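You operate a simulated robot arm through the tools that you are given. There is no shell and no other tool. Be economical: measure what you need, move in short steps, check, and stop when the job is done.

The job below is to be done with a simulated robot arm. You get a single attempt, and the scene is never put back.

Task
Test the blue spring, lay it in the jig's pocket and set the jig knob to what it read.
Fine: zero the tester first.

The check looks at the end state, three seconds after you hand in, the way a careful person would. Anything else that was tipped, shoved, dropped, spilled or broken makes it a failure.

Robot
A 7-joint arm with a two-finger parallel gripper, fixed in place. Base frame: the origin is at the foot of the arm, x ahead of it, y to its left, z up; the work surface is at about z = 0. Readings come in mm, degrees, newtons and seconds.
With the tool pointing down near the work surface it reaches from about 240 to 620 mm from the base axis. Its first joint turns from -66.0 to 66.0 degrees. Payload 2.6 kg.
Tool frame: the origin (TCP) lies between the finger pads and is the grasp point; the fingertips stand 30 mm ahead of it; z points along the fingers, y is the line along which they close. The gripper opens to 94 mm. The fingers are 28 mm wide and 10 mm thick; the gripper's body (50 by 96 mm) begins 55 mm behind the TCP.
Orientation is that of the tool frame in the base frame, as [roll, pitch, yaw] about the fixed x, y, z axes, in that order (R = Rz(yaw) Ry(pitch) Rx(roll)). With the fingers straight down and closing along the base's y, the tool's x points along the base's -x, its y along +y and its z along -z.

Tools
- The arm moves only by the tool jog_arm. Its argument "rows" is one flat list of numbers, 7 for each row, row after row: the turn, a rotation vector about the base's x, y, z in degrees, then the shift along the base's x, y, z in mm, then the opening, from 0 (shut) to 1 (fully open). In form: [wx, wy, wz, tx, ty, tz, claw, wx, wy, wz, tx, ty, tz, claw, ...]. A call has 1 to 20 rows; each row shifts and turns the commanded pose from where the row before left it. A row lasts 0.2 s, in which the tool goes at most 50 mm and 8.6 degrees; a call with a longer step from one row to the next is refused whole, and so is a gripper value outside its range. A pose out of reach is approached as far as the arm can. The call stops where the force on the tool passes 80 N (or 10 N more than at its start, if that is more) or the arm is blocked; 0.2 s more then pass. Each finger travels about 72 mm/s and halts on what it meets, pressing with about 33 N; the grip force reading is that of the motor and also rises with nothing between the fingers. The clock runs only during rows and for 0.2 s after the last one: add rows that do not move to give the fingers time. The reply holds the time, the measured pose of the TCP, the force on the tool along the base axes, the opening and the grip force, in the units named above and with some noise.
- Cameras (640 x 400 px; columns grow to the right, rows downward): "scene" is fixed at [26.1, 420.4, 569.7]; the picture's right is [-0.87, -0.49, 0.00], its down [-0.25, 0.45, -0.86] and it looks along [0.42, -0.75, -0.51] (base axes); focal length 298 px, centre (320, 200). "wrist" rides on the gripper at [-37, 0, -58] in the tool frame; the picture's right is [0.00, -1.00, 0.00], its down [0.97, 0.00, -0.24] and it looks along [0.24, 0.00, 0.97] (tool axes); focal length 218 px, centre (320, 200).
- grab_frame(camera): a new picture of that camera. The clock stands still meanwhile.
- measure_at(camera, pixels): for up to 12 pixels [column, row] of the newest picture of that camera ("zoom" is the newest enlarged one), the place [x, y, z] in the base frame of the surface seen there, good to about 3 mm. The clock stands still meanwhile.
- zoom(camera, box): a new picture of the part [left, top, right, bottom] of that camera's present view, enlarged. The clock stands still meanwhile.
- hand_in(): hands the job in; it is judged then, once.

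Keep the steps short. Do not move on a guess: measure, check each grasp and each placing, and mend mistakes. In all there are 80 turns and 38 pictures (those below and enlarged ones count). Leave the gripper open and the arm clear of the work at the hand-in unless told otherwise, and finish with a single line.

The tools are called as name(argument=value, ...) on one line, values as JSON. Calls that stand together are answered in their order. jog_arm: Moves the arm, as the interface text tells. Its arguments: {"type":"object","properties":{"rows":{"type":"array"}},"required":["rows"]} The other tools are called the same way: grab_frame (camera) takes a picture; measure_at (camera, pixels) gives the place of the surface under pixels of a picture; zoom (camera, box) takes an enlarged picture of a part of a camera's view; hand_in () hands the job in.

At the start:

```text
time_s: 0.0
tcp_pos: [314.4, -103.4, 373.3]
orientation: [-180.0, -0.1, -180.0]
wrist_force: [0.2, 0.8, 1.0]
width: 94.2
grasp_force: 0.0
```

scene: 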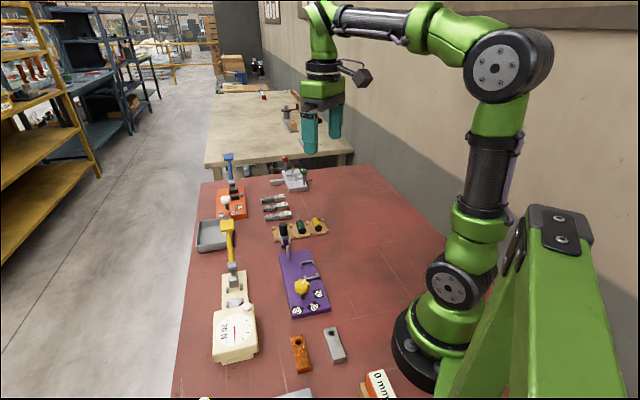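
wrist: 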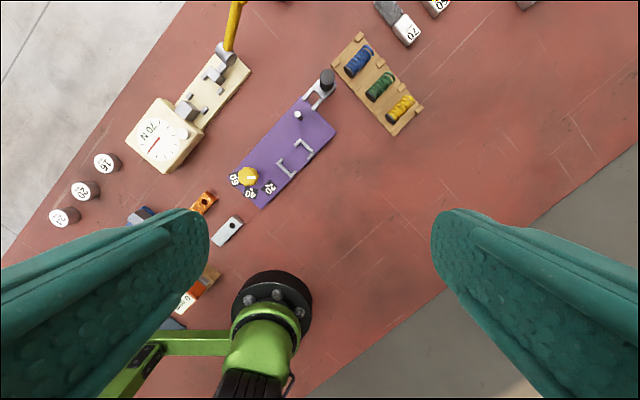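

I start by looking closer at the tester and jig in the scene view, and at the same area in the wrist view.

zoom(camera="scene", box=[180, 140, 360, 260])

zoom(camera="scene", box=[180, 250, 405, 400])

zoom(camera="wrist", box=[110, 0, 440, 220])

```text
3.33 times, centred on (270, 200) of scene
```

zoom: 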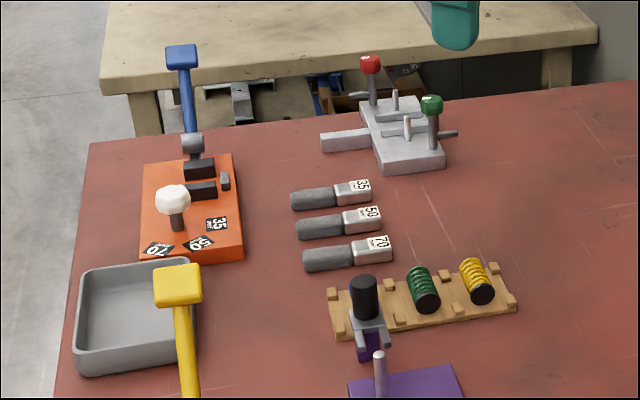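

```text
2.67 times, centred on (292, 325) of scene
```

zoom: 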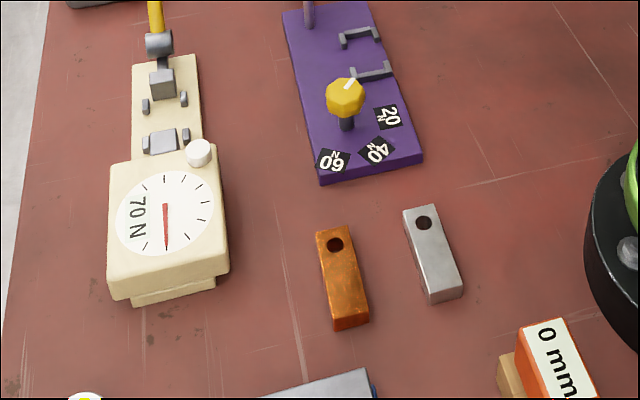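

```text
1.82 times, centred on (275, 110) of wrist
```

zoom: 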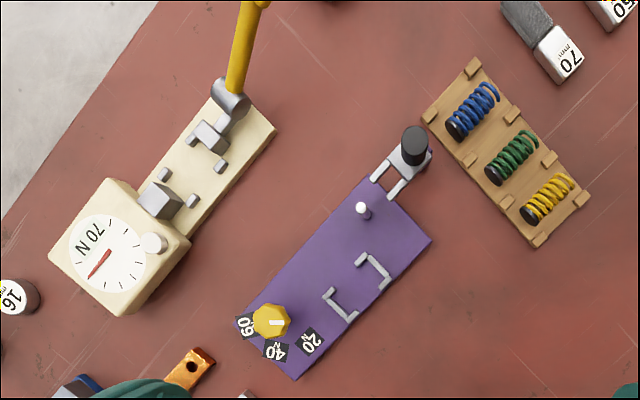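

I see the tester (dial, white zero knob, yellow lever), the purple jig with pocket brackets and the yellow knob, and the spring rack. I measure their key points in the enlarged wrist view.

measure_at(camera="zoom", pixels=[[454, 130], [472, 112], [488, 92], [160, 198], [212, 138], [230, 95], [262, 4], [153, 243], [270, 320], [340, 306], [374, 270], [412, 135]])

measure_at(camera="scene", pixels=[[228, 225], [231, 247], [233, 267], [237, 280], [285, 228], [302, 286]])

```text
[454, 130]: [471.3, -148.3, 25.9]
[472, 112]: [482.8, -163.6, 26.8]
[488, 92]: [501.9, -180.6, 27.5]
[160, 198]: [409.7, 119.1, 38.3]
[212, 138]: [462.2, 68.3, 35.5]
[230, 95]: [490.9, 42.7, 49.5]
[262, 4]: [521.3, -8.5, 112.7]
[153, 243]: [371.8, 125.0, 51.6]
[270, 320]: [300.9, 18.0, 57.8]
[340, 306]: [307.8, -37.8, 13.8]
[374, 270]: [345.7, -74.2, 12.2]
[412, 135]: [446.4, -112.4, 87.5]
```

```text
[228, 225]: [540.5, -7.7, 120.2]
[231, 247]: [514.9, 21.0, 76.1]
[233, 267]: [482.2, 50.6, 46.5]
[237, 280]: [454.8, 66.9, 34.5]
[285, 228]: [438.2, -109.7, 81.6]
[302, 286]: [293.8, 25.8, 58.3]
```

Next I move above the tester to read the dial close up (to about x 420, y 90, z 230).

jog_arm(rows=[0, 0, 0, 18, 32, -23, 1, 0, 0, 0, 18, 32, -23, 1, 0, 0, 0, 18, 32, -23, 1, 0, 0, 0, 18, 32, -23, 1, 0, 0, 0, 18, 32, -23, 1, 0, 0, 0, 18, 32, -23, 1])

grab_frame(camera="wrist")

```text
time_s: 1.4
tcp_pos: [422.8, 89.1, 233.3]
orientation: [180.0, 0.1, -180.0]
wrist_force: [-0.3, -0.1, 0.5]
width: 93.9
grasp_force: 0.1
```

```text
32 pictures are left
```

wrist: 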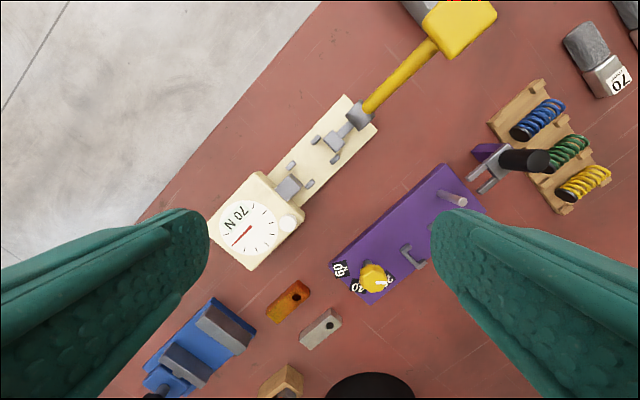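

I zoom on the dial and the tester's channel.

zoom(camera="wrist", box=[205, 160, 317, 272])

zoom(camera="wrist", box=[260, 80, 400, 220])

```text
3.57 times, centred on (261, 216) of wrist
```

zoom: 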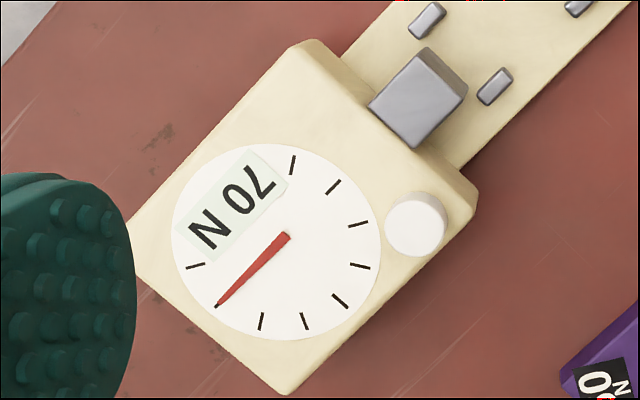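

```text
2.86 times, centred on (330, 150) of wrist
```

zoom: 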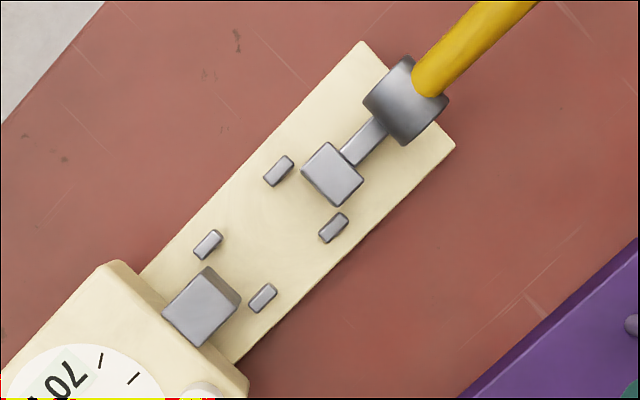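

The display reads "70 N" with the needle on its seventh tick, while nothing is loaded, so it needs zeroing with the white button. I measure the button, dial, channel posts and blocks.

measure_at(camera="wrist", pixels=[[289, 224], [287, 220], [291, 227], [250, 225], [298, 208], [289, 188]])

measure_at(camera="zoom", pixels=[[208, 241], [263, 295], [278, 168], [333, 226], [200, 308], [225, 282], [333, 172], [316, 192], [240, 230], [405, 100], [440, 80], [355, 235]])

```text
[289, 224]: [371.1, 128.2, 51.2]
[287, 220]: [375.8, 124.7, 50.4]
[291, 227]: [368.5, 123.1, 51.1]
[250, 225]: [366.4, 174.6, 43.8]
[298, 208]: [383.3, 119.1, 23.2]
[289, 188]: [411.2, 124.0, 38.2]
```

```text
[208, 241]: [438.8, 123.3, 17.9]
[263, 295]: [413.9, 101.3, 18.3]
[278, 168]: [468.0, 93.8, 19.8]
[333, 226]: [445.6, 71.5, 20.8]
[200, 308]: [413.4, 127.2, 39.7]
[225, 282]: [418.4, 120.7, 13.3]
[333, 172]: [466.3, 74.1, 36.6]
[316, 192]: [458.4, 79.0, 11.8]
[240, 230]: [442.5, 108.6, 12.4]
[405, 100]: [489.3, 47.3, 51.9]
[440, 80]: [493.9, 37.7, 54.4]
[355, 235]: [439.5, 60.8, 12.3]
```

The white button's top is at about (371, 125, 51). I shut the gripper and come over it with tips at about z 65.

jog_arm(rows=[0, 0, 0, -26, 18, 0, 0, 0, 0, 0, -25, 18, 0, 0, 0, 0, 0, 0, 0, -46, 0, 0, 0, 0, 0, 0, -46, 0, 0, 0, 0, 0, 0, -46, 0, 0, 0, 0, 0, 0, 0, 0, 0, 0, 0, 0, 0, 0, 0])

zoom(camera="scene", box=[180, 250, 300, 370])

```text
time_s: 3.0
tcp_pos: [369.2, 119.8, 95.4]
orientation: [-179.9, 0.0, -180.0]
wrist_force: [0.0, 0.0, 0.7]
width: 0.3
grasp_force: 32.9
```

```text
3.33 times, centred on (240, 310) of scene
```

zoom: 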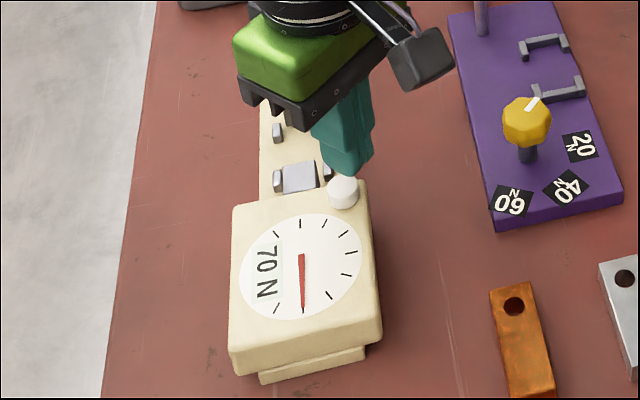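

The tips are just over the button, a bit to -y. I shift +4 in y and go down in small steps.

jog_arm(rows=[0, 0, 0, 1, 4, 0, 0, 0, 0, 0, 0, 0, -4, 0, 0, 0, 0, 0, 0, -4, 0, 0, 0, 0, 0, 0, -4, 0, 0, 0, 0, 0, 0, -2, 0])

```text
time_s: 4.2
tcp_pos: [370.8, 128.2, 83.1]
orientation: [-180.0, -0.1, -180.0]
wrist_force: [-0.5, 0.9, -0.6]
width: 0.2
grasp_force: 32.6
```

No contact yet with tips at about z 53, so I go down in 1.5 mm steps.

jog_arm(rows=[0, 0, 0, 0, 0, -1.5, 0, 0, 0, 0, 0, 0, -1.5, 0, 0, 0, 0, 0, 0, 0, 0])

zoom(camera="scene", box=[180, 250, 300, 370])

```text
time_s: 5.0
tcp_pos: [371.9, 129.2, 79.9]
orientation: [-180.0, 0.0, -180.0]
wrist_force: [-0.3, -1.2, 1.9]
width: 0.1
grasp_force: 33.3
```

```text
3.33 times, centred on (240, 310) of scene
```

zoom: 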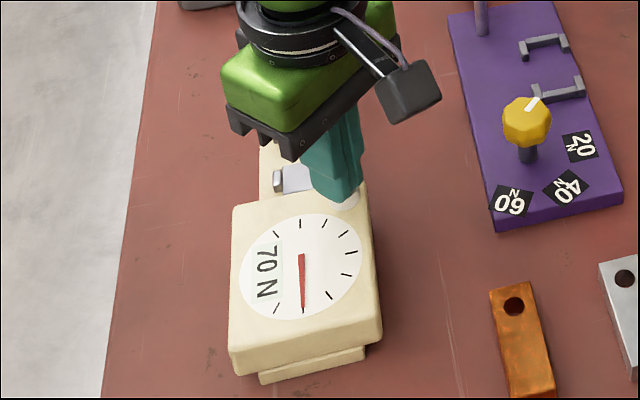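

Contact is beginning (1.9 N) and the display is still at 70. I press a bit more.

jog_arm(rows=[0, 0, 0, 0, -2, -1, 0, 0, 0, 0, 0, 0, -1, 0, 0, 0, 0, 0, 0, -1, 0, 0, 0, 0, 0, 0, 0, 0])

zoom(camera="scene", box=[180, 250, 300, 370])

```text
time_s: 6.0
tcp_pos: [370.5, 126.9, 78.7]
orientation: [-180.0, 0.0, 180.0]
wrist_force: [1.1, -0.2, 1.4]
width: 0.1
grasp_force: 32.8
```

```text
3.33 times, centred on (240, 310) of scene
```

zoom: 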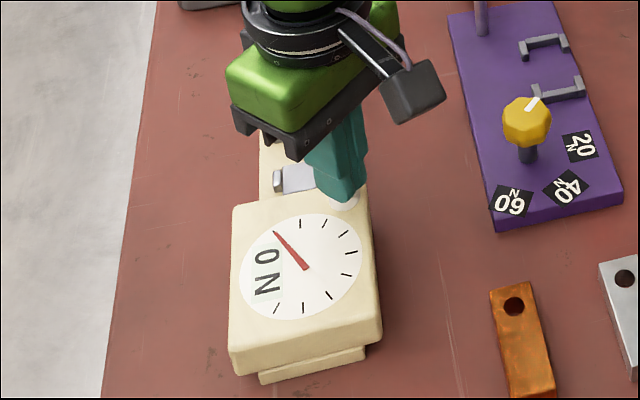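

The display now reads "0 N", so the tester is zeroed. I rise and go over the rack, turning -45° so the fingers will close across the spring.

jog_arm(rows=[0, 0, 0, 0, 0, 48, 0, 0, 0, 0, 0, 0, 48, 0, 0, 0, 0, 0, 0, 44, 0, 0, 0, -7.5, 12, -35, 0, 0.3, 0, 0, -7.5, 12, -35, 0, 0.3, 0, 0, -7.5, 12, -35, 0, 0.3, 0, 0, -7.5, 12, -35, 0, 0.3, 0, 0, -7.5, 12, -35, 0, 0.3, 0, 0, -7.5, 12, -35, 0, 0.3, 0, 0, 0, 12, -35, 0, 0.3, 0, 0, 0, 12, -35, 0, 0.3, 0, 0, 0, 0, 0, 0, 0.3])

grab_frame(camera="wrist")

```text
time_s: 8.6
tcp_pos: [466.0, -155.1, 214.8]
orientation: [-180.0, 0.1, 135.0]
wrist_force: [0.6, -0.3, 0.3]
width: 28.2
grasp_force: 0.1
```

```text
26 pictures are left
```

wrist: 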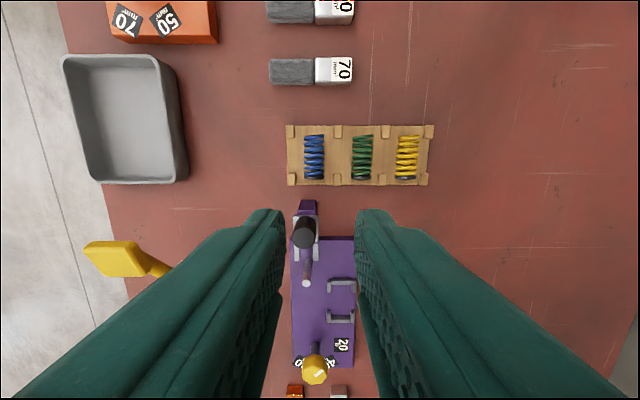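

I zoom in on the rack and on the jig.

zoom(camera="wrist", box=[280, 110, 440, 210])

measure_at(camera="zoom", pixels=[[136, 110], [136, 190], [136, 270], [96, 190], [176, 190], [136, 278], [330, 190], [230, 85], [230, 275], [40, 285], [230, 190], [136, 102]])

```text
4.00 times, centred on (360, 160) of wrist
```

zoom: 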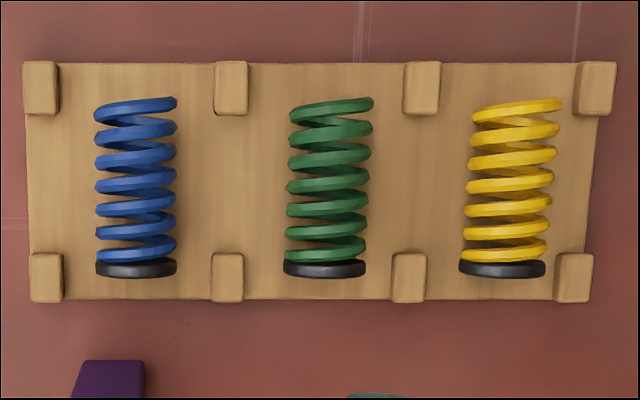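

```text
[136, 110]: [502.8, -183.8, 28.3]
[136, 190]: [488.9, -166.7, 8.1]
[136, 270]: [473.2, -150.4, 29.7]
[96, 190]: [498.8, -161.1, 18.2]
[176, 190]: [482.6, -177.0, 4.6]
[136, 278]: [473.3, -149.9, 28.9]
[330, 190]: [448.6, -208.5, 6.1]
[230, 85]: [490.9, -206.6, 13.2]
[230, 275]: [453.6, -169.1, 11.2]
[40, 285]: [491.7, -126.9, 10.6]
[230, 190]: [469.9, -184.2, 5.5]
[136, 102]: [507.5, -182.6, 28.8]
```

The blue spring's centre is about (489, -167), its axis at z about 17, and it is 47 mm long and 23 mm thick. I come over it, open to about 42 mm, and stop with the tips at about z 45.

jog_arm(rows=[0, 0, 0, 20.6, -13.6, 0, 0.45, 0, 0, 0, 0, 0, -48, 0.45, 0, 0, 0, 0, 0, -48, 0.45, 0, 0, 0, 0, 0, -46, 0.45, 0, 0, 0, 0, 0, 0, 0.45, 0, 0, 0, 0, 0, 0, 0.45])

grab_frame(camera="wrist")

```text
time_s: 10.0
tcp_pos: [490.3, -166.0, 75.1]
orientation: [-179.9, 0.0, 135.0]
wrist_force: [-0.7, 0.1, 0.1]
width: 42.3
grasp_force: 0.1
```

```text
24 pictures are left
```

wrist: 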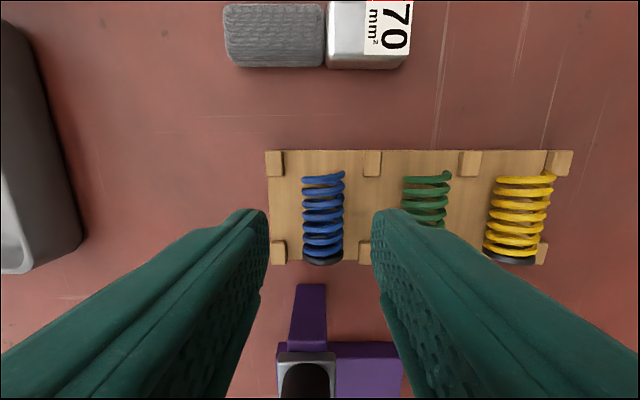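

The spring lies centred between the fingers (column about 322). I go down and close.

jog_arm(rows=[0, 0, 0, 0, 0, -20, 0.45, 0, 0, 0, 0, 0, -10, 0.45, 0, 0, 0, 0, 0, -5, 0.45, 0, 0, 0, 0, 0, 0, 0.45, 0, 0, 0, 0, 0, 0, 0.2, 0, 0, 0, 0, 0, 0, 0.2, 0, 0, 0, 0, 0, 0, 0.2])

grab_frame(camera="wrist")

```text
time_s: 11.6
tcp_pos: [488.5, -166.9, 41.6]
orientation: [-179.9, 0.0, 135.0]
wrist_force: [-0.3, -0.4, 0.1]
width: 22.4
grasp_force: 32.9
```

```text
23 pictures are left
```

wrist: 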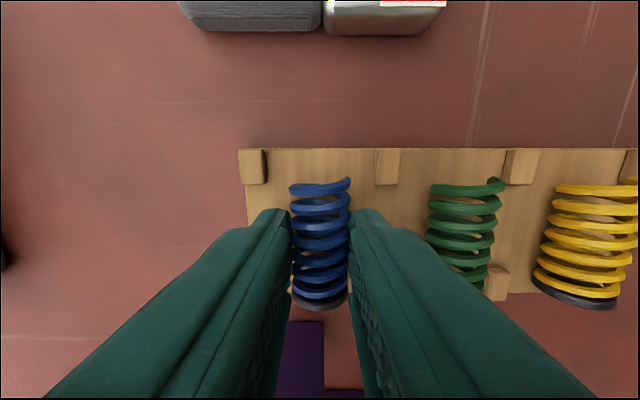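

The grip is on: 22.4 mm wide, with force. I lift the spring and look.

jog_arm(rows=[0, 0, 0, 0, 0, 10, 0.2, 0, 0, 0, 0, 0, 40, 0.2, 0, 0, 0, 0, 0, 45, 0.2, 0, 0, 0, 0, 0, 40, 0.2, 0, 0, 0, -9.5, 44, 0, 0.2, 0, 0, 0, -9.5, 44, 0, 0.2, 0, 0, 0, -9.5, 44, 0, 0.2, 0, 0, 0, -9.5, 44, 0, 0.2, 0, 0, 0, -9.5, 44, 0, 0.2, 0, 0, 0, 0, 44, 0, 0.2, 0, 0, 0, 0, 0, -30, 0.2, 0, 0, 0, 0, 0, 0, 0.2])

grab_frame(camera="wrist")

```text
time_s: 14.2
tcp_pos: [439.3, 100.2, 143.8]
orientation: [179.9, 0.0, 135.0]
wrist_force: [-0.1, 0.5, -0.4]
width: 22.6
grasp_force: 33.3
```

```text
22 pictures are left
```

wrist: 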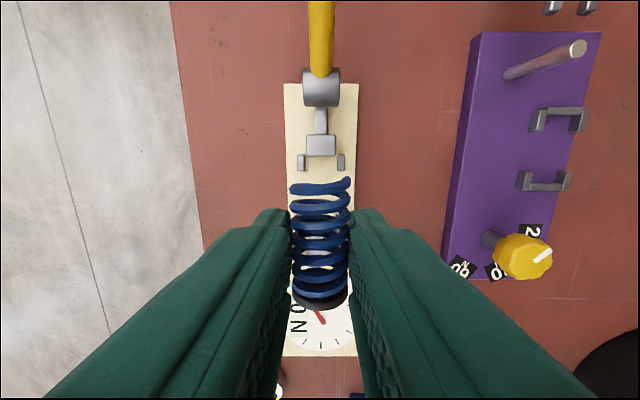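

The spring hangs well aligned laterally with the tester (column 320 against 321). I measure the far posts, the moving block and the near features for lengthwise alignment, plus the jig bits in view.

measure_at(camera="wrist", pixels=[[301, 160], [341, 160], [321, 142], [321, 152], [321, 168], [321, 85], [540, 112], [575, 128], [530, 178], [562, 187], [522, 258], [575, 48]])

zoom(camera="wrist", box=[270, 70, 370, 180])

```text
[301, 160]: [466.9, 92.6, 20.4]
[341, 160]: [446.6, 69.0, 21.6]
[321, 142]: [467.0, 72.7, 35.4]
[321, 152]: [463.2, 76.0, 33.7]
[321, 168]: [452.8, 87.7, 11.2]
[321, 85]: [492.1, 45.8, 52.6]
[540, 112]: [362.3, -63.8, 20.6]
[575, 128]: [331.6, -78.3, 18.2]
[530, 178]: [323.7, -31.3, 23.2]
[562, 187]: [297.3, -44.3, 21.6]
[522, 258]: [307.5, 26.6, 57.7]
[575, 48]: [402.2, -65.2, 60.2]
```

```text
3.64 times, centred on (320, 125) of wrist
```

zoom: 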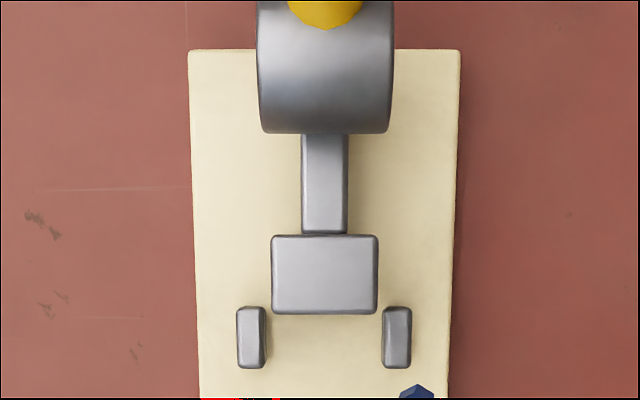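

The TCP is well centred for the channel. I lower in steps down to 3 mm above the seat, watching the force.

jog_arm(rows=[0, 0, 0, 0, 0, -40, 0.2, 0, 0, 0, 0, 0, -35, 0.2, 0, 0, 0, 0, 0, -10, 0.2, 0, 0, 0, 0, 0, -5, 0.2, 0, 0, 0, 0, 0, -4, 0.2, 0, 0, 0, 0, 0, 0, 0.2])

grab_frame(camera="wrist")

zoom(camera="scene", box=[180, 210, 300, 330])

```text
time_s: 15.6
tcp_pos: [439.5, 98.9, 51.4]
orientation: [179.9, 0.0, 135.0]
wrist_force: [-0.7, 0.1, -0.6]
width: 22.1
grasp_force: 32.5
```

```text
20 pictures are left
```

wrist: 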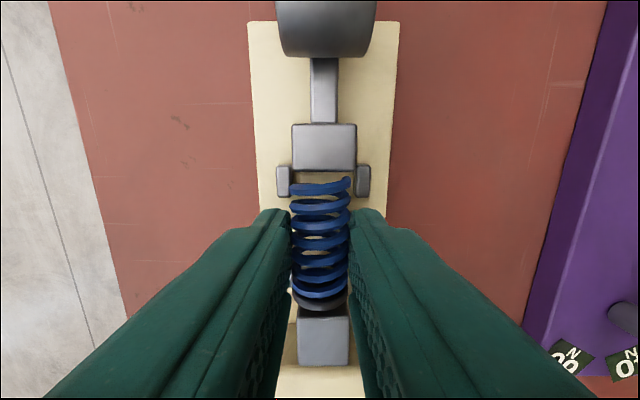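

```text
3.33 times, centred on (240, 270) of scene
```

zoom: 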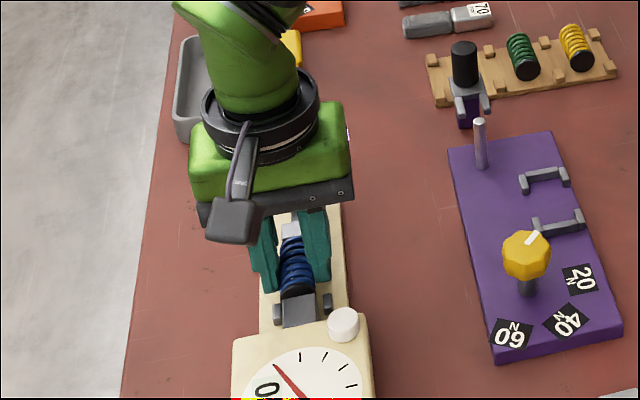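

The spring sits between the four posts, aligned. I lower the last few mm and release.

jog_arm(rows=[0, 0, 0, 0, 0, -2, 0.2, 0, 0, 0, 0, 0, -2, 0.2, 0, 0, 0, 0, 0, 0, 0.2, 0, 0, 0, 0, 0, 0, 0.35, 0, 0, 0, 0, 0, 0, 0.35, 0, 0, 0, 0, 0, 0, 0.35])

```text
time_s: 17.0
tcp_pos: [440.0, 98.6, 47.6]
orientation: [180.0, 0.0, 135.0]
wrist_force: [0.2, 0.2, 0.0]
width: 33.0
grasp_force: 0.1
```

I go straight up to look at the spring and the lever.

jog_arm(rows=[0, 0, 0, 0, 0, 10, 0.35, 0, 0, 0, 0, 0, 40, 0.35, 0, 0, 0, 0, 0, 45, 0.35, 0, 0, 0, 0, 0, 45, 0.35, 0, 0, 0, 0, 0, 0, 0.35])

grab_frame(camera="wrist")

zoom(camera="scene", box=[170, 180, 320, 330])

```text
time_s: 18.2
tcp_pos: [438.8, 98.1, 186.2]
orientation: [-179.9, -0.1, 135.1]
wrist_force: [0.7, 0.5, 0.0]
width: 33.0
grasp_force: 0.0
```

```text
18 pictures are left
```

wrist: 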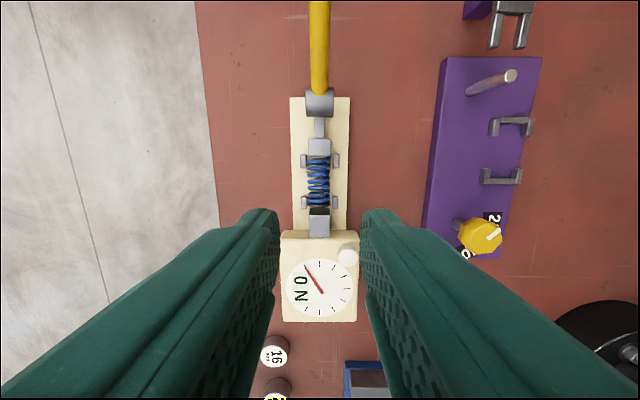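

```text
2.67 times, centred on (245, 255) of scene
```

zoom: 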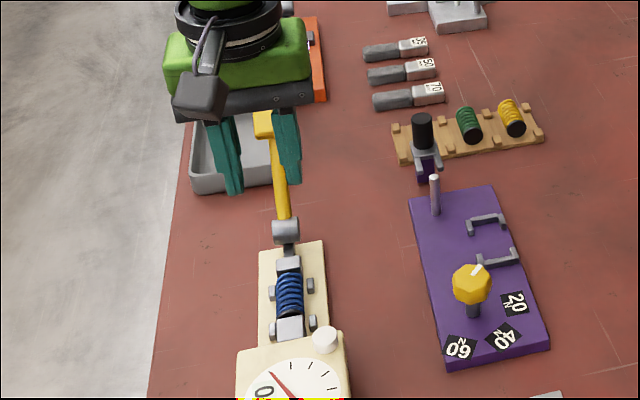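

The spring is seated between the blocks, and the display still reads 0 N. Next is the lever: I zoom on the handle in the scene and measure points along it.

zoom(camera="scene", box=[205, 200, 265, 290])

measure_at(camera="wrist", pixels=[[319, 5], [319, 30], [319, 60], [319, 85], [319, 102], [319, 130], [319, 148], [319, 210]])

```text
4.44 times, centred on (235, 245) of scene
```

zoom: 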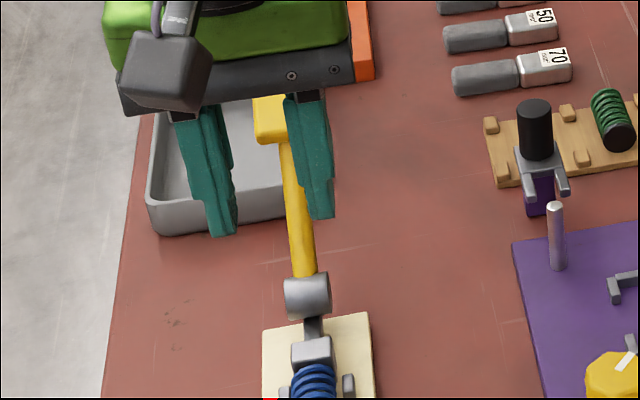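

```text
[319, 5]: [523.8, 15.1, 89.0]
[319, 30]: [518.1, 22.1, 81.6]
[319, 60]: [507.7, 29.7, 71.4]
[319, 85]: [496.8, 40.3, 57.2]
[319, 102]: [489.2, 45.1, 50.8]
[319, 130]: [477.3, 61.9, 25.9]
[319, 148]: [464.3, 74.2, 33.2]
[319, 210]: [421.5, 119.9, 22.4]
```

I move 60 mm outward along the tester's axis and up a little, to see the handle block with the wrist camera.

jog_arm(rows=[0, 0, 0, 0, 0, 25, 0.5, 0, 0, 0, 21, -21, 10, 0.5, 0, 0, 0, 21, -21, 10, 0.5, 0, 0, 0, 0, 0, 0, 0.5])

grab_frame(camera="wrist")

```text
time_s: 19.2
tcp_pos: [481.0, 54.4, 229.8]
orientation: [-180.0, 0.0, 135.0]
wrist_force: [-0.4, -0.1, -0.7]
width: 47.1
grasp_force: 0.0
```

```text
15 pictures are left
```

wrist: 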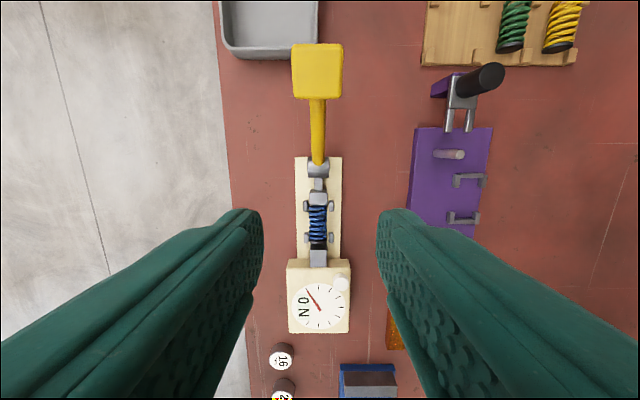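

measure_at(camera="wrist", pixels=[[318, 50], [318, 72], [318, 90], [318, 97], [297, 72], [338, 72], [318, 110], [318, 130], [318, 155]])

```text
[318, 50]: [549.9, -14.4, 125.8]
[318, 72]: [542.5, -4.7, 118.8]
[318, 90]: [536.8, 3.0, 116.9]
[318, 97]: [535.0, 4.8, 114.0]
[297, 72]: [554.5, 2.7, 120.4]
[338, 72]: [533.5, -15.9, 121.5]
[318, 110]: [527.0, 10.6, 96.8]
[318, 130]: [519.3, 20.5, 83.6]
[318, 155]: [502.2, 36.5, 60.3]
```

The handle block's centre is about (541, -5, 112) and it is about 32 mm across. I open to about 56 mm and move above it.

jog_arm(rows=[0, 0, 0, 30, -30, 0, 0.6, 0, 0, 0, 30, -30, 0, 0.6, 0, 0, 0, 0, 0, -40, 0.6, 0, 0, 0, 0, 0, 0, 0.6])

grab_frame(camera="wrist")

```text
time_s: 20.2
tcp_pos: [539.8, -4.7, 189.7]
orientation: [-180.0, 0.0, 135.0]
wrist_force: [-0.8, -0.6, 0.2]
width: 56.5
grasp_force: 0.0
```

```text
14 pictures are left
```

wrist: 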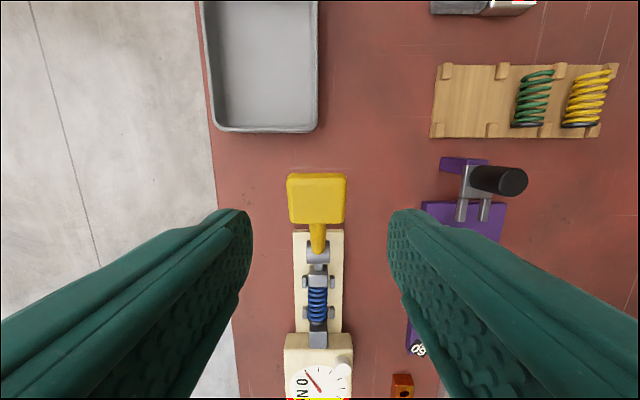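

It is centred between the fingers. I go down to z about 112 and close on the handle.

jog_arm(rows=[0, 0, 0, 0, 0, -35, 0.6, 0, 0, 0, 0, 0, -35, 0.6, 0, 0, 0, 0, 0, -7, 0.6, 0, 0, 0, 0, 0, 0, 0.3, 0, 0, 0, 0, 0, 0, 0.3, 0, 0, 0, 0, 0, 0, 0.3])

```text
time_s: 21.6
tcp_pos: [540.8, -4.5, 114.8]
orientation: [179.9, 0.1, 135.2]
wrist_force: [14.0, 6.3, -6.5]
width: 40.2
grasp_force: 45.1
```

The handle is held (40 mm). I try a small swing inward and up along its arc, watching the forces.

jog_arm(rows=[0, 0, 0, -2, 2, 3, 0.3, 0, 0, 0, -2, 2, 3, 0.3, 0, 0, 0, -2, 2, 2.5, 0.3, 0, 0, 0, 0, 0, 0, 0.3])

```text
time_s: 22.6
tcp_pos: [536.0, 0.8, 123.1]
orientation: [-180.0, 0.0, 135.1]
wrist_force: [20.9, 4.3, -17.2]
width: 39.7
grasp_force: 44.6
```

The arm moved with moderate resistance. I check whether the lever and block follow.

grab_frame(camera="wrist")

```text
13 pictures are left
```

wrist: 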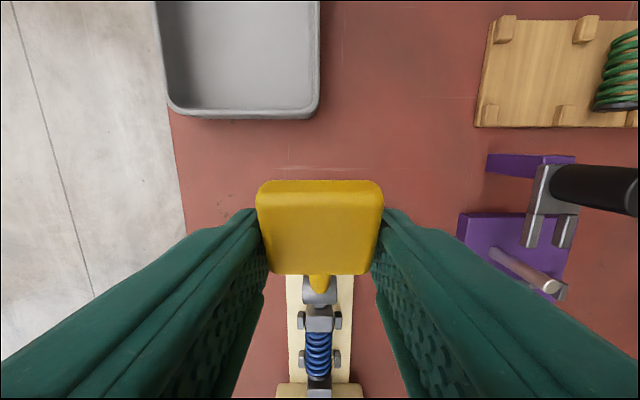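

It is unclear. I go a further 8 mm along the arc and compare the forces.

jog_arm(rows=[0, 0, 0, -2, 2, 2.5, 0.3, 0, 0, 0, -2, 2, 2.5, 0.3, 0, 0, 0, -2, 2, 2.5, 0.3, 0, 0, 0, 0, 0, 0, 0.3])

zoom(camera="wrist", box=[240, 170, 400, 400])

```text
time_s: 23.6
tcp_pos: [531.4, 6.7, 130.6]
orientation: [179.8, 0.5, 135.4]
wrist_force: [37.6, 0.2, -27.1]
width: 35.8
grasp_force: 44.7
```

```text
1.74 times, centred on (320, 285) of wrist
```

zoom: 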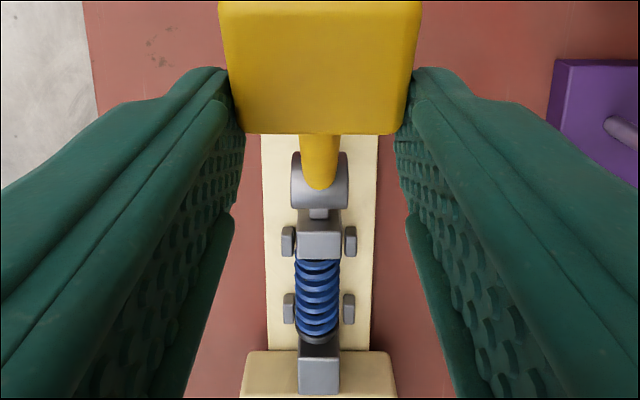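

It works: the moving block has gone forward to the spring with the inward swing. The pads ride a bit high on the handle (width 35.8), so I continue inward with less rise.

jog_arm(rows=[0, 0, 0, -2.5, 2.5, -2, 0.25, 0, 0, 0, -2.5, 2.5, 0, 0.25, 0, 0, 0, 0, 0, 0, 0.25])

```text
time_s: 24.4
tcp_pos: [529.8, 8.0, 131.4]
orientation: [179.7, 1.1, 135.2]
wrist_force: [36.9, -15.4, -1.5]
width: 35.4
grasp_force: 44.6
```

Resistance is about 40 N straight back, and the grip holds. I continue inward.

jog_arm(rows=[0, 0, 0, -3, 3, 1, 0.25, 0, 0, 0, -3, 3, 1, 0.25, 0, 0, 0, -3, 3, 1, 0.25, 0, 0, 0, 0, 0, 0, 0.25])

zoom(camera="wrist", box=[240, 170, 400, 400])

```text
time_s: 25.4
tcp_pos: [516.2, 23.9, 130.4]
orientation: [180.0, -0.1, 135.1]
wrist_force: [-0.5, 0.1, 0.3]
width: 23.3
grasp_force: 0.1
```

```text
1.74 times, centred on (320, 285) of wrist
```

zoom: 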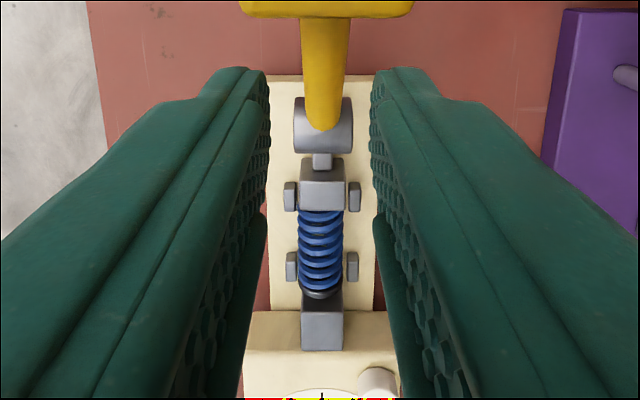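

The grip slipped off as the handle sprang back, but the direction is right. Pushing with shut fingers from behind the handle will be sturdier. I back off inward, rise, and go round to its outer side.

jog_arm(rows=[0, 0, 0, -8, 8, 0, 0.6, 0, 0, 0, 0, 0, 0, 0.6, 0, 0, 0, 0, 0, 40, 0.6, 0, 0, 0, 0, 0, 35, 0.6, 0, 0, 0, 30, -32, 0, 0, 0, 0, 0, 31, -32, 0, 0, 0, 0, 0, 0, 0, 0, 0, 0, 0, 0, 0, 0, 0, 0])

grab_frame(camera="wrist")

```text
time_s: 27.2
tcp_pos: [571.5, -36.3, 206.2]
orientation: [-179.9, 0.0, 135.0]
wrist_force: [-0.2, 0.6, -0.1]
width: 0.0
grasp_force: 32.9
```

```text
10 pictures are left
```

wrist: 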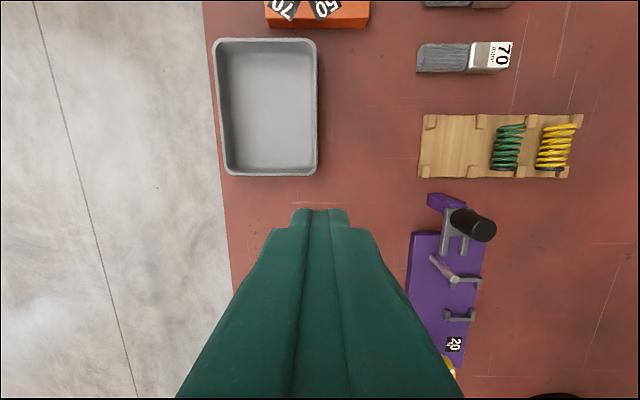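

I lower behind the handle and approach until contact, then push inward a bit.

jog_arm(rows=[0, 0, 0, 0, 0, -45, 0, 0, 0, 0, 0, 0, -41, 0, 0, 0, 0, 0, 0, 0, 0, 0, 0, 0, -5, 5, 0, 0, 0, 0, 0, -5, 5, 0, 0, 0, 0, 0, -5, 5, 0, 0, 0, 0, 0, -5, 5, 0, 0, 0, 0, 0, 0, 0, 0, 0])

```text
time_s: 28.7
tcp_pos: [562.7, -30.6, 127.8]
orientation: [179.7, 2.8, 135.3]
wrist_force: [5.7, -4.2, -1.7]
width: 0.1
grasp_force: 32.6
stopped in row 7: the force on the tool passed its limit (the readings are from after the stop); the commanded pose is now the measured one
```

The move stopped on force at about handle contact, with z at 128. I look from the scene camera.

zoom(camera="scene", box=[165, 160, 325, 370])

```text
1.90 times, centred on (245, 265) of scene
```

zoom: 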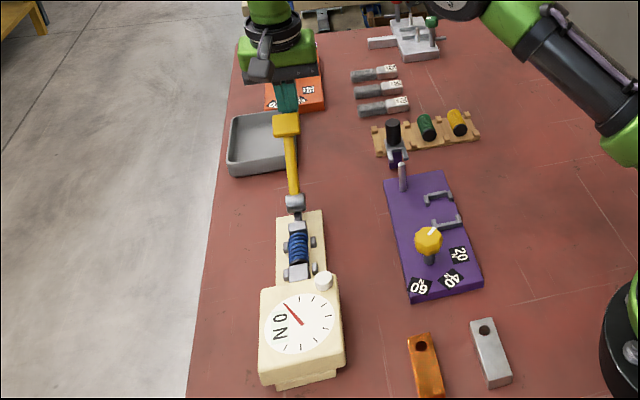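

The fist touches the handle's outer side. Pushing flat makes the handle rub up the fingers and jam, so I back off 4 mm, straighten and lower, then push along the handle's arc (inward and up) in small steps.

jog_arm(rows=[2, 2, 0, 4, -4, 0, 0, 0, 0, 0, 0, 0, -8, 0, 0, 0, 0, -2.5, 2.5, 0, 0, 0, 0, 0, -2.5, 2.5, 0, 0, 0, 0, 0, -2.2, 2.2, 3.6, 0, 0, 0, 0, -2.2, 2.2, 3.6, 0, 0, 0, 0, -2.4, 2.4, 3.4, 0, 0, 0, 0, -2.4, 2.4, 3.4, 0, 0, 0, 0, 0, 0, 0, 0])

```text
time_s: 30.7
tcp_pos: [557.4, -34.6, 133.5]
orientation: [-179.9, 1.8, 135.4]
wrist_force: [58.7, -42.0, -24.6]
width: 0.0
grasp_force: 33.0
```

Force is 73 N with little motion. I look at the contact.

zoom(camera="scene", box=[195, 170, 275, 350])

```text
2.22 times, centred on (235, 260) of scene
```

zoom: 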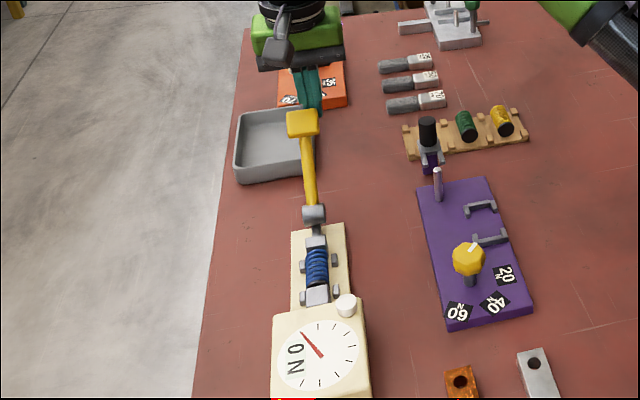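

The lever has not moved, and comparing pictures the pressing block never moved either, so inward is its stop. The lever must go down and outward. I back the fist off and rise.

jog_arm(rows=[0, 0, 0, 8, -8, -3, 0, 0, 0, 0, 8, -8, 0, 0, 0, 0, 0, 4, -4, 0, 0, 0, 0, 0, 0, 0, 35, 0, 0, 0, 0, 0, 0, 30, 0, 0, 0, 0, 0, 0, 0, 0])

```text
time_s: 32.1
tcp_pos: [571.1, -40.2, 196.2]
orientation: [179.7, -0.4, 135.3]
wrist_force: [0.3, -0.6, -0.9]
width: 0.0
grasp_force: 32.4
```

I move above the handle (x 545, y -8) and come down to just over its top.

jog_arm(rows=[0, 0, 0, -13.3, 15.8, 0, 0, 0, 0, 0, -13.3, 15.8, 0, 0, 0, 0, 0, 0, 0, -20, 0, 0, 0, 0, 0, 0, -14, 0, 0, 0, 0, 0, 0, 0, 0])

```text
time_s: 33.3
tcp_pos: [546.1, -7.2, 161.8]
orientation: [179.7, -0.3, 135.3]
wrist_force: [-0.2, 1.4, -1.2]
width: 0.0
grasp_force: 32.9
```

Now I press down slowly, following the outward-down arc.

jog_arm(rows=[0, 0, 0, 0, 0, -4, 0, 0, 0, 0, 0, 0, -3, 0, 0, 0, 0, 1.8, -1.8, -3, 0, 0, 0, 0, 1.8, -1.8, -3, 0, 0, 0, 0, 1.8, -1.8, -3, 0, 0, 0, 0, 1.8, -1.8, -3, 0, 0, 0, 0, 0, 0, 0, 0])

```text
time_s: 34.9
tcp_pos: [553.0, -15.7, 140.7]
orientation: [179.8, -0.2, 135.3]
wrist_force: [-0.7, 0.3, 0.7]
width: 0.2
grasp_force: 33.2
```

Almost no resistance, so the lever seems to go down freely. I continue along the arc.

jog_arm(rows=[0, 0, 0, 1.5, -1.5, -3.3, 0, 0, 0, 0, 1.5, -1.5, -3.3, 0, 0, 0, 0, 1.3, -1.3, -3.4, 0, 0, 0, 0, 1.2, -1.2, -3.5, 0, 0, 0, 0, 0, 0, 0, 0])

zoom(camera="scene", box=[190, 190, 310, 370])

```text
time_s: 36.1
tcp_pos: [559.6, -22.0, 128.8]
orientation: [179.7, -0.3, 135.3]
wrist_force: [-0.3, -2.3, 0.5]
width: 0.0
grasp_force: 33.4
```

```text
2.22 times, centred on (250, 280) of scene
```

zoom: 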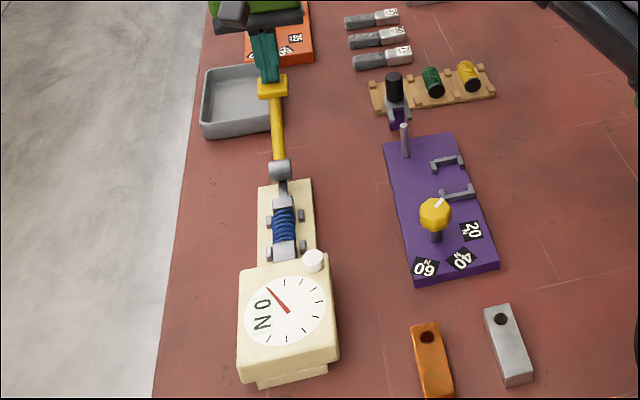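

I measure the handle and the pressing block in this picture to see whether the lever has moved.

measure_at(camera="zoom", pixels=[[272, 85], [272, 93], [276, 120], [278, 140], [279, 168], [284, 200], [284, 207], [283, 248]])

```text
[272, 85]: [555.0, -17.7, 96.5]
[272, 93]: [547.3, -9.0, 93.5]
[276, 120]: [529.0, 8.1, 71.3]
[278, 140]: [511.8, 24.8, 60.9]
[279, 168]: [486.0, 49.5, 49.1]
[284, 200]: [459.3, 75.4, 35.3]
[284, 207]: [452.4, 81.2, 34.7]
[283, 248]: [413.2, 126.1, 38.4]
```

It works: the handle went from z 120 to 96 and the block moved toward the spring. I keep pressing along the arc.

jog_arm(rows=[0, 0, 0, 1.2, -1.2, -3.5, 0, 0, 0, 0, 1.2, -1.2, -3.5, 0, 0, 0, 0, 1, -1, -3.6, 0, 0, 0, 0, 0.9, -0.9, -3.6, 0, 0, 0, 0, 0.8, -0.8, -3.7, 0, 0, 0, 0, 0.7, -0.7, -3.7, 0, 0, 0, 0, 0, 0, 0, 0])

```text
time_s: 37.7
tcp_pos: [563.8, -26.9, 106.9]
orientation: [179.8, -0.3, 135.2]
wrist_force: [0.5, -0.6, 1.8]
width: 0.1
grasp_force: 32.9
```

Still light. I continue downward until it meets a stop.

jog_arm(rows=[0, 0, 0, 0.6, -0.6, -3.7, 0, 0, 0, 0, 0.5, -0.5, -3.8, 0, 0, 0, 0, 0.3, -0.3, -3.8, 0, 0, 0, 0, 0.2, -0.2, -3.8, 0, 0, 0, 0, 0, 0, -3.8, 0, 0, 0, 0, 0, 0, 0, 0])

zoom(camera="scene", box=[190, 190, 310, 370])

```text
time_s: 39.1
tcp_pos: [564.5, -29.2, 88.0]
orientation: [179.7, -0.3, 135.2]
wrist_force: [1.4, -1.2, 2.5]
width: 0.3
grasp_force: 32.7
```

```text
2.22 times, centred on (250, 280) of scene
```

zoom: 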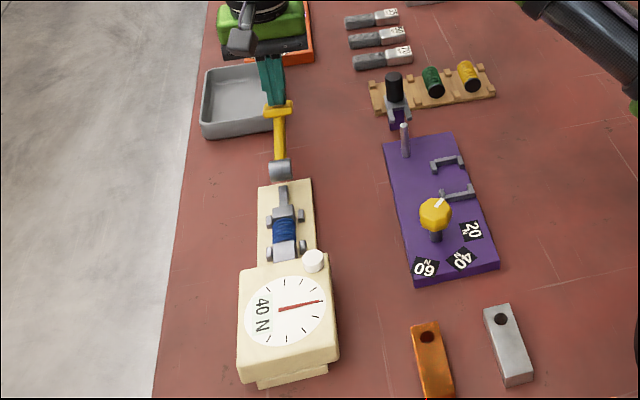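

It reads "40 N" now. The lever has not yet met a hard stop, so I press further to be sure this is the full-stroke reading.

jog_arm(rows=[0, 0, 0, 0, 0, -3.5, 0, 0, 0, 0, 0, 0, -3.5, 0, 0, 0, 0, 0, 0, -3.5, 0, 0, 0, 0, 0, 0, -3.5, 0, 0, 0, 0, 0, 0, 0, 0])

```text
time_s: 40.3
tcp_pos: [569.9, -31.2, 85.4]
orientation: [179.0, 0.8, 135.2]
wrist_force: [-5.8, -12.6, 56.0]
width: 0.0
grasp_force: 33.1
```

That is the hard stop (56 N, only 2.6 mm lower). I read the dial here.

zoom(camera="scene", box=[190, 260, 290, 360])

```text
4.00 times, centred on (240, 310) of scene
```

zoom: 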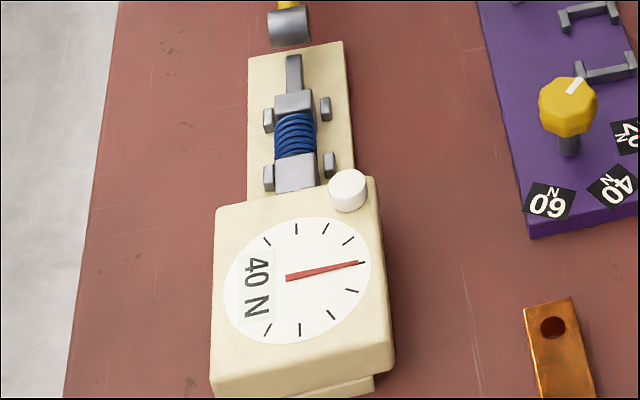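

The reading is 40 N at full stroke. I rise back along the arc so the lever can follow.

jog_arm(rows=[0, 0, 0, 0, 0, 8, 0, 0, 0, 0, -0.3, 0.3, 8, 0, 0, 0, 0, -0.7, 0.7, 8, 0, 0, 0, 0, -1.5, 1.5, 8, 0, 0, 0, 0, -2, 2, 8, 0, 0, 0, 0, -2.5, 2.5, 8, 0, 0, 0, 0, -3, 3, 8, 0, 0, 0, 0, -4, 4, 8, 0, 0, 0, 0, -5, 5, 9, 0, 0, 0, 0, 0, 0, 35, 0, 0, 0, 0, 0, 0, 30, 0, 0, 0, 0, 0, 0, 0, 0])

grab_frame(camera="scene")

```text
time_s: 42.9
tcp_pos: [547.8, -10.2, 213.3]
orientation: [179.7, -0.3, 135.3]
wrist_force: [-0.6, 0.0, -0.4]
width: 0.1
grasp_force: 33.2
```

```text
4 pictures are left
```

scene: 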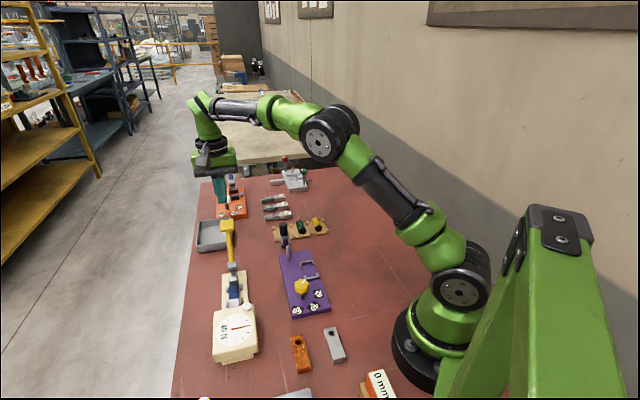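

The needle still seems to show a load. I measure the handle and blocks in this frame.

measure_at(camera="scene", pixels=[[227, 222], [228, 228], [229, 240], [231, 250], [233, 267], [233, 276], [233, 280], [234, 284], [235, 290], [235, 300]])

```text
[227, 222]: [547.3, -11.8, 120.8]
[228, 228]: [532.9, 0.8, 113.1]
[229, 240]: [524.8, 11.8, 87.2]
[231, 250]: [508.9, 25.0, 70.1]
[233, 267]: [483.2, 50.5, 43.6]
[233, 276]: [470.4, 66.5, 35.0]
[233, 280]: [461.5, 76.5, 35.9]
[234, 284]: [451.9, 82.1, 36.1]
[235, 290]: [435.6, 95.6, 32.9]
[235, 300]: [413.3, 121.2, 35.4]
```

The lever is back at rest (handle z 121). I go above the tester to look at where the spring lies now.

jog_arm(rows=[0, 0, 0, -27, 27.2, 0, 0.45, 0, 0, 0, -27, 27.2, 0, 0.45, 0, 0, 0, -27, 27.2, 0, 0.45, 0, 0, 0, -27, 27.2, -20, 0.45, 0, 0, 0, 0, 0, -40, 0.45, 0, 0, 0, 0, 0, 0, 0.45])

grab_frame(camera="wrist")

```text
time_s: 44.3
tcp_pos: [435.7, 96.2, 150.3]
orientation: [179.8, -0.2, 135.3]
wrist_force: [-0.5, -0.6, 0.2]
width: 42.3
grasp_force: 0.1
```

```text
3 pictures are left
```

wrist: 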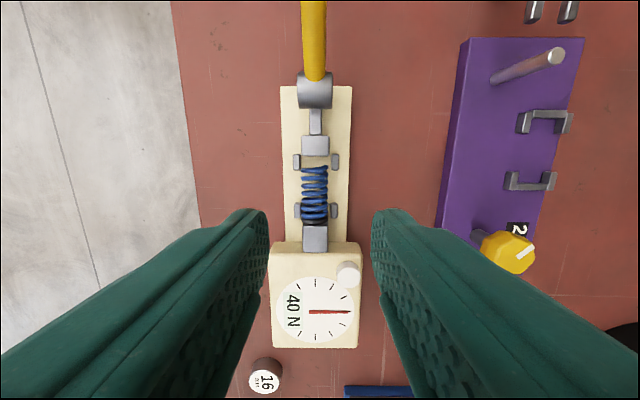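

The spring lies straight against the fixed block, the display holds 40 N. I measure the spring ends and the jig's pocket brackets in this frame.

measure_at(camera="wrist", pixels=[[314, 168], [314, 222], [328, 195], [551, 113], [523, 122], [567, 122], [512, 180], [549, 180], [530, 187], [535, 150], [480, 150], [521, 246]])

measure_at(camera="scene", pixels=[[301, 264], [313, 262], [319, 276], [303, 278], [308, 270], [300, 266], [315, 276], [302, 288], [299, 308], [315, 300], [320, 292], [308, 308]])

```text
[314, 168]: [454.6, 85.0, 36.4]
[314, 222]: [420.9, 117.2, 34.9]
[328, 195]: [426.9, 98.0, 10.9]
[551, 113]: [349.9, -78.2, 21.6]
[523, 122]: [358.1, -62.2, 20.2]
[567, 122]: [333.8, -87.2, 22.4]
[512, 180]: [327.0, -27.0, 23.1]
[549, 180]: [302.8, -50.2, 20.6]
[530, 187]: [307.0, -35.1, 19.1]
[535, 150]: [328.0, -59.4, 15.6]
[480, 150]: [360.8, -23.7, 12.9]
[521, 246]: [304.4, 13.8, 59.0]
```

```text
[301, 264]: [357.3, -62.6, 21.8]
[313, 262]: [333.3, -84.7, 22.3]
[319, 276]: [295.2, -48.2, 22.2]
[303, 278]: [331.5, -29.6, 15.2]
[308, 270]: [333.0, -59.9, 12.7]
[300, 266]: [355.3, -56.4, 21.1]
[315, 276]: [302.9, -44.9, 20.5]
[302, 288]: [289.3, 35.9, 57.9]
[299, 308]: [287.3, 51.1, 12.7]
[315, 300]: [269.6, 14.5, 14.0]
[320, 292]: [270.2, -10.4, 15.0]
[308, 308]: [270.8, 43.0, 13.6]
```

The spring's centre is at about (438, 101), and the pocket's centre is at about (328, -56) with its floor at z about 13. I align over the spring and go down, keeping the tips just at post height.

jog_arm(rows=[0, 0, 0, 2, 4, 0, 0.4, 0, 0, 0, 0, 0, -40, 0.4, 0, 0, 0, 0, 0, -40, 0.4, 0, 0, 0, 0, 0, -12, 0.4, 0, 0, 0, 0, 0, 0, 0.4, 0, 0, 0, 0, 0, 0, 0.4])

```text
time_s: 45.7
tcp_pos: [438.1, 104.1, 58.1]
orientation: [179.8, -0.3, 135.4]
wrist_force: [0.0, 0.2, -0.2]
width: 37.6
grasp_force: 0.1
```

Slight offset. I correct, go down the last 7.5 mm, and close.

jog_arm(rows=[0, 0, 0, 0.5, -1.5, -4, 0.4, 0, 0, 0, 0, 0, -3.5, 0.4, 0, 0, 0, 0, 0, 0, 0.4, 0, 0, 0, 0, 0, 0, 0.2, 0, 0, 0, 0, 0, 0, 0.2, 0, 0, 0, 0, 0, 0, 0.2])

```text
time_s: 47.1
tcp_pos: [439.2, 103.1, 52.4]
orientation: [179.8, -0.3, 135.3]
wrist_force: [-3.8, -4.5, 1.1]
width: 22.7
grasp_force: 33.3
```

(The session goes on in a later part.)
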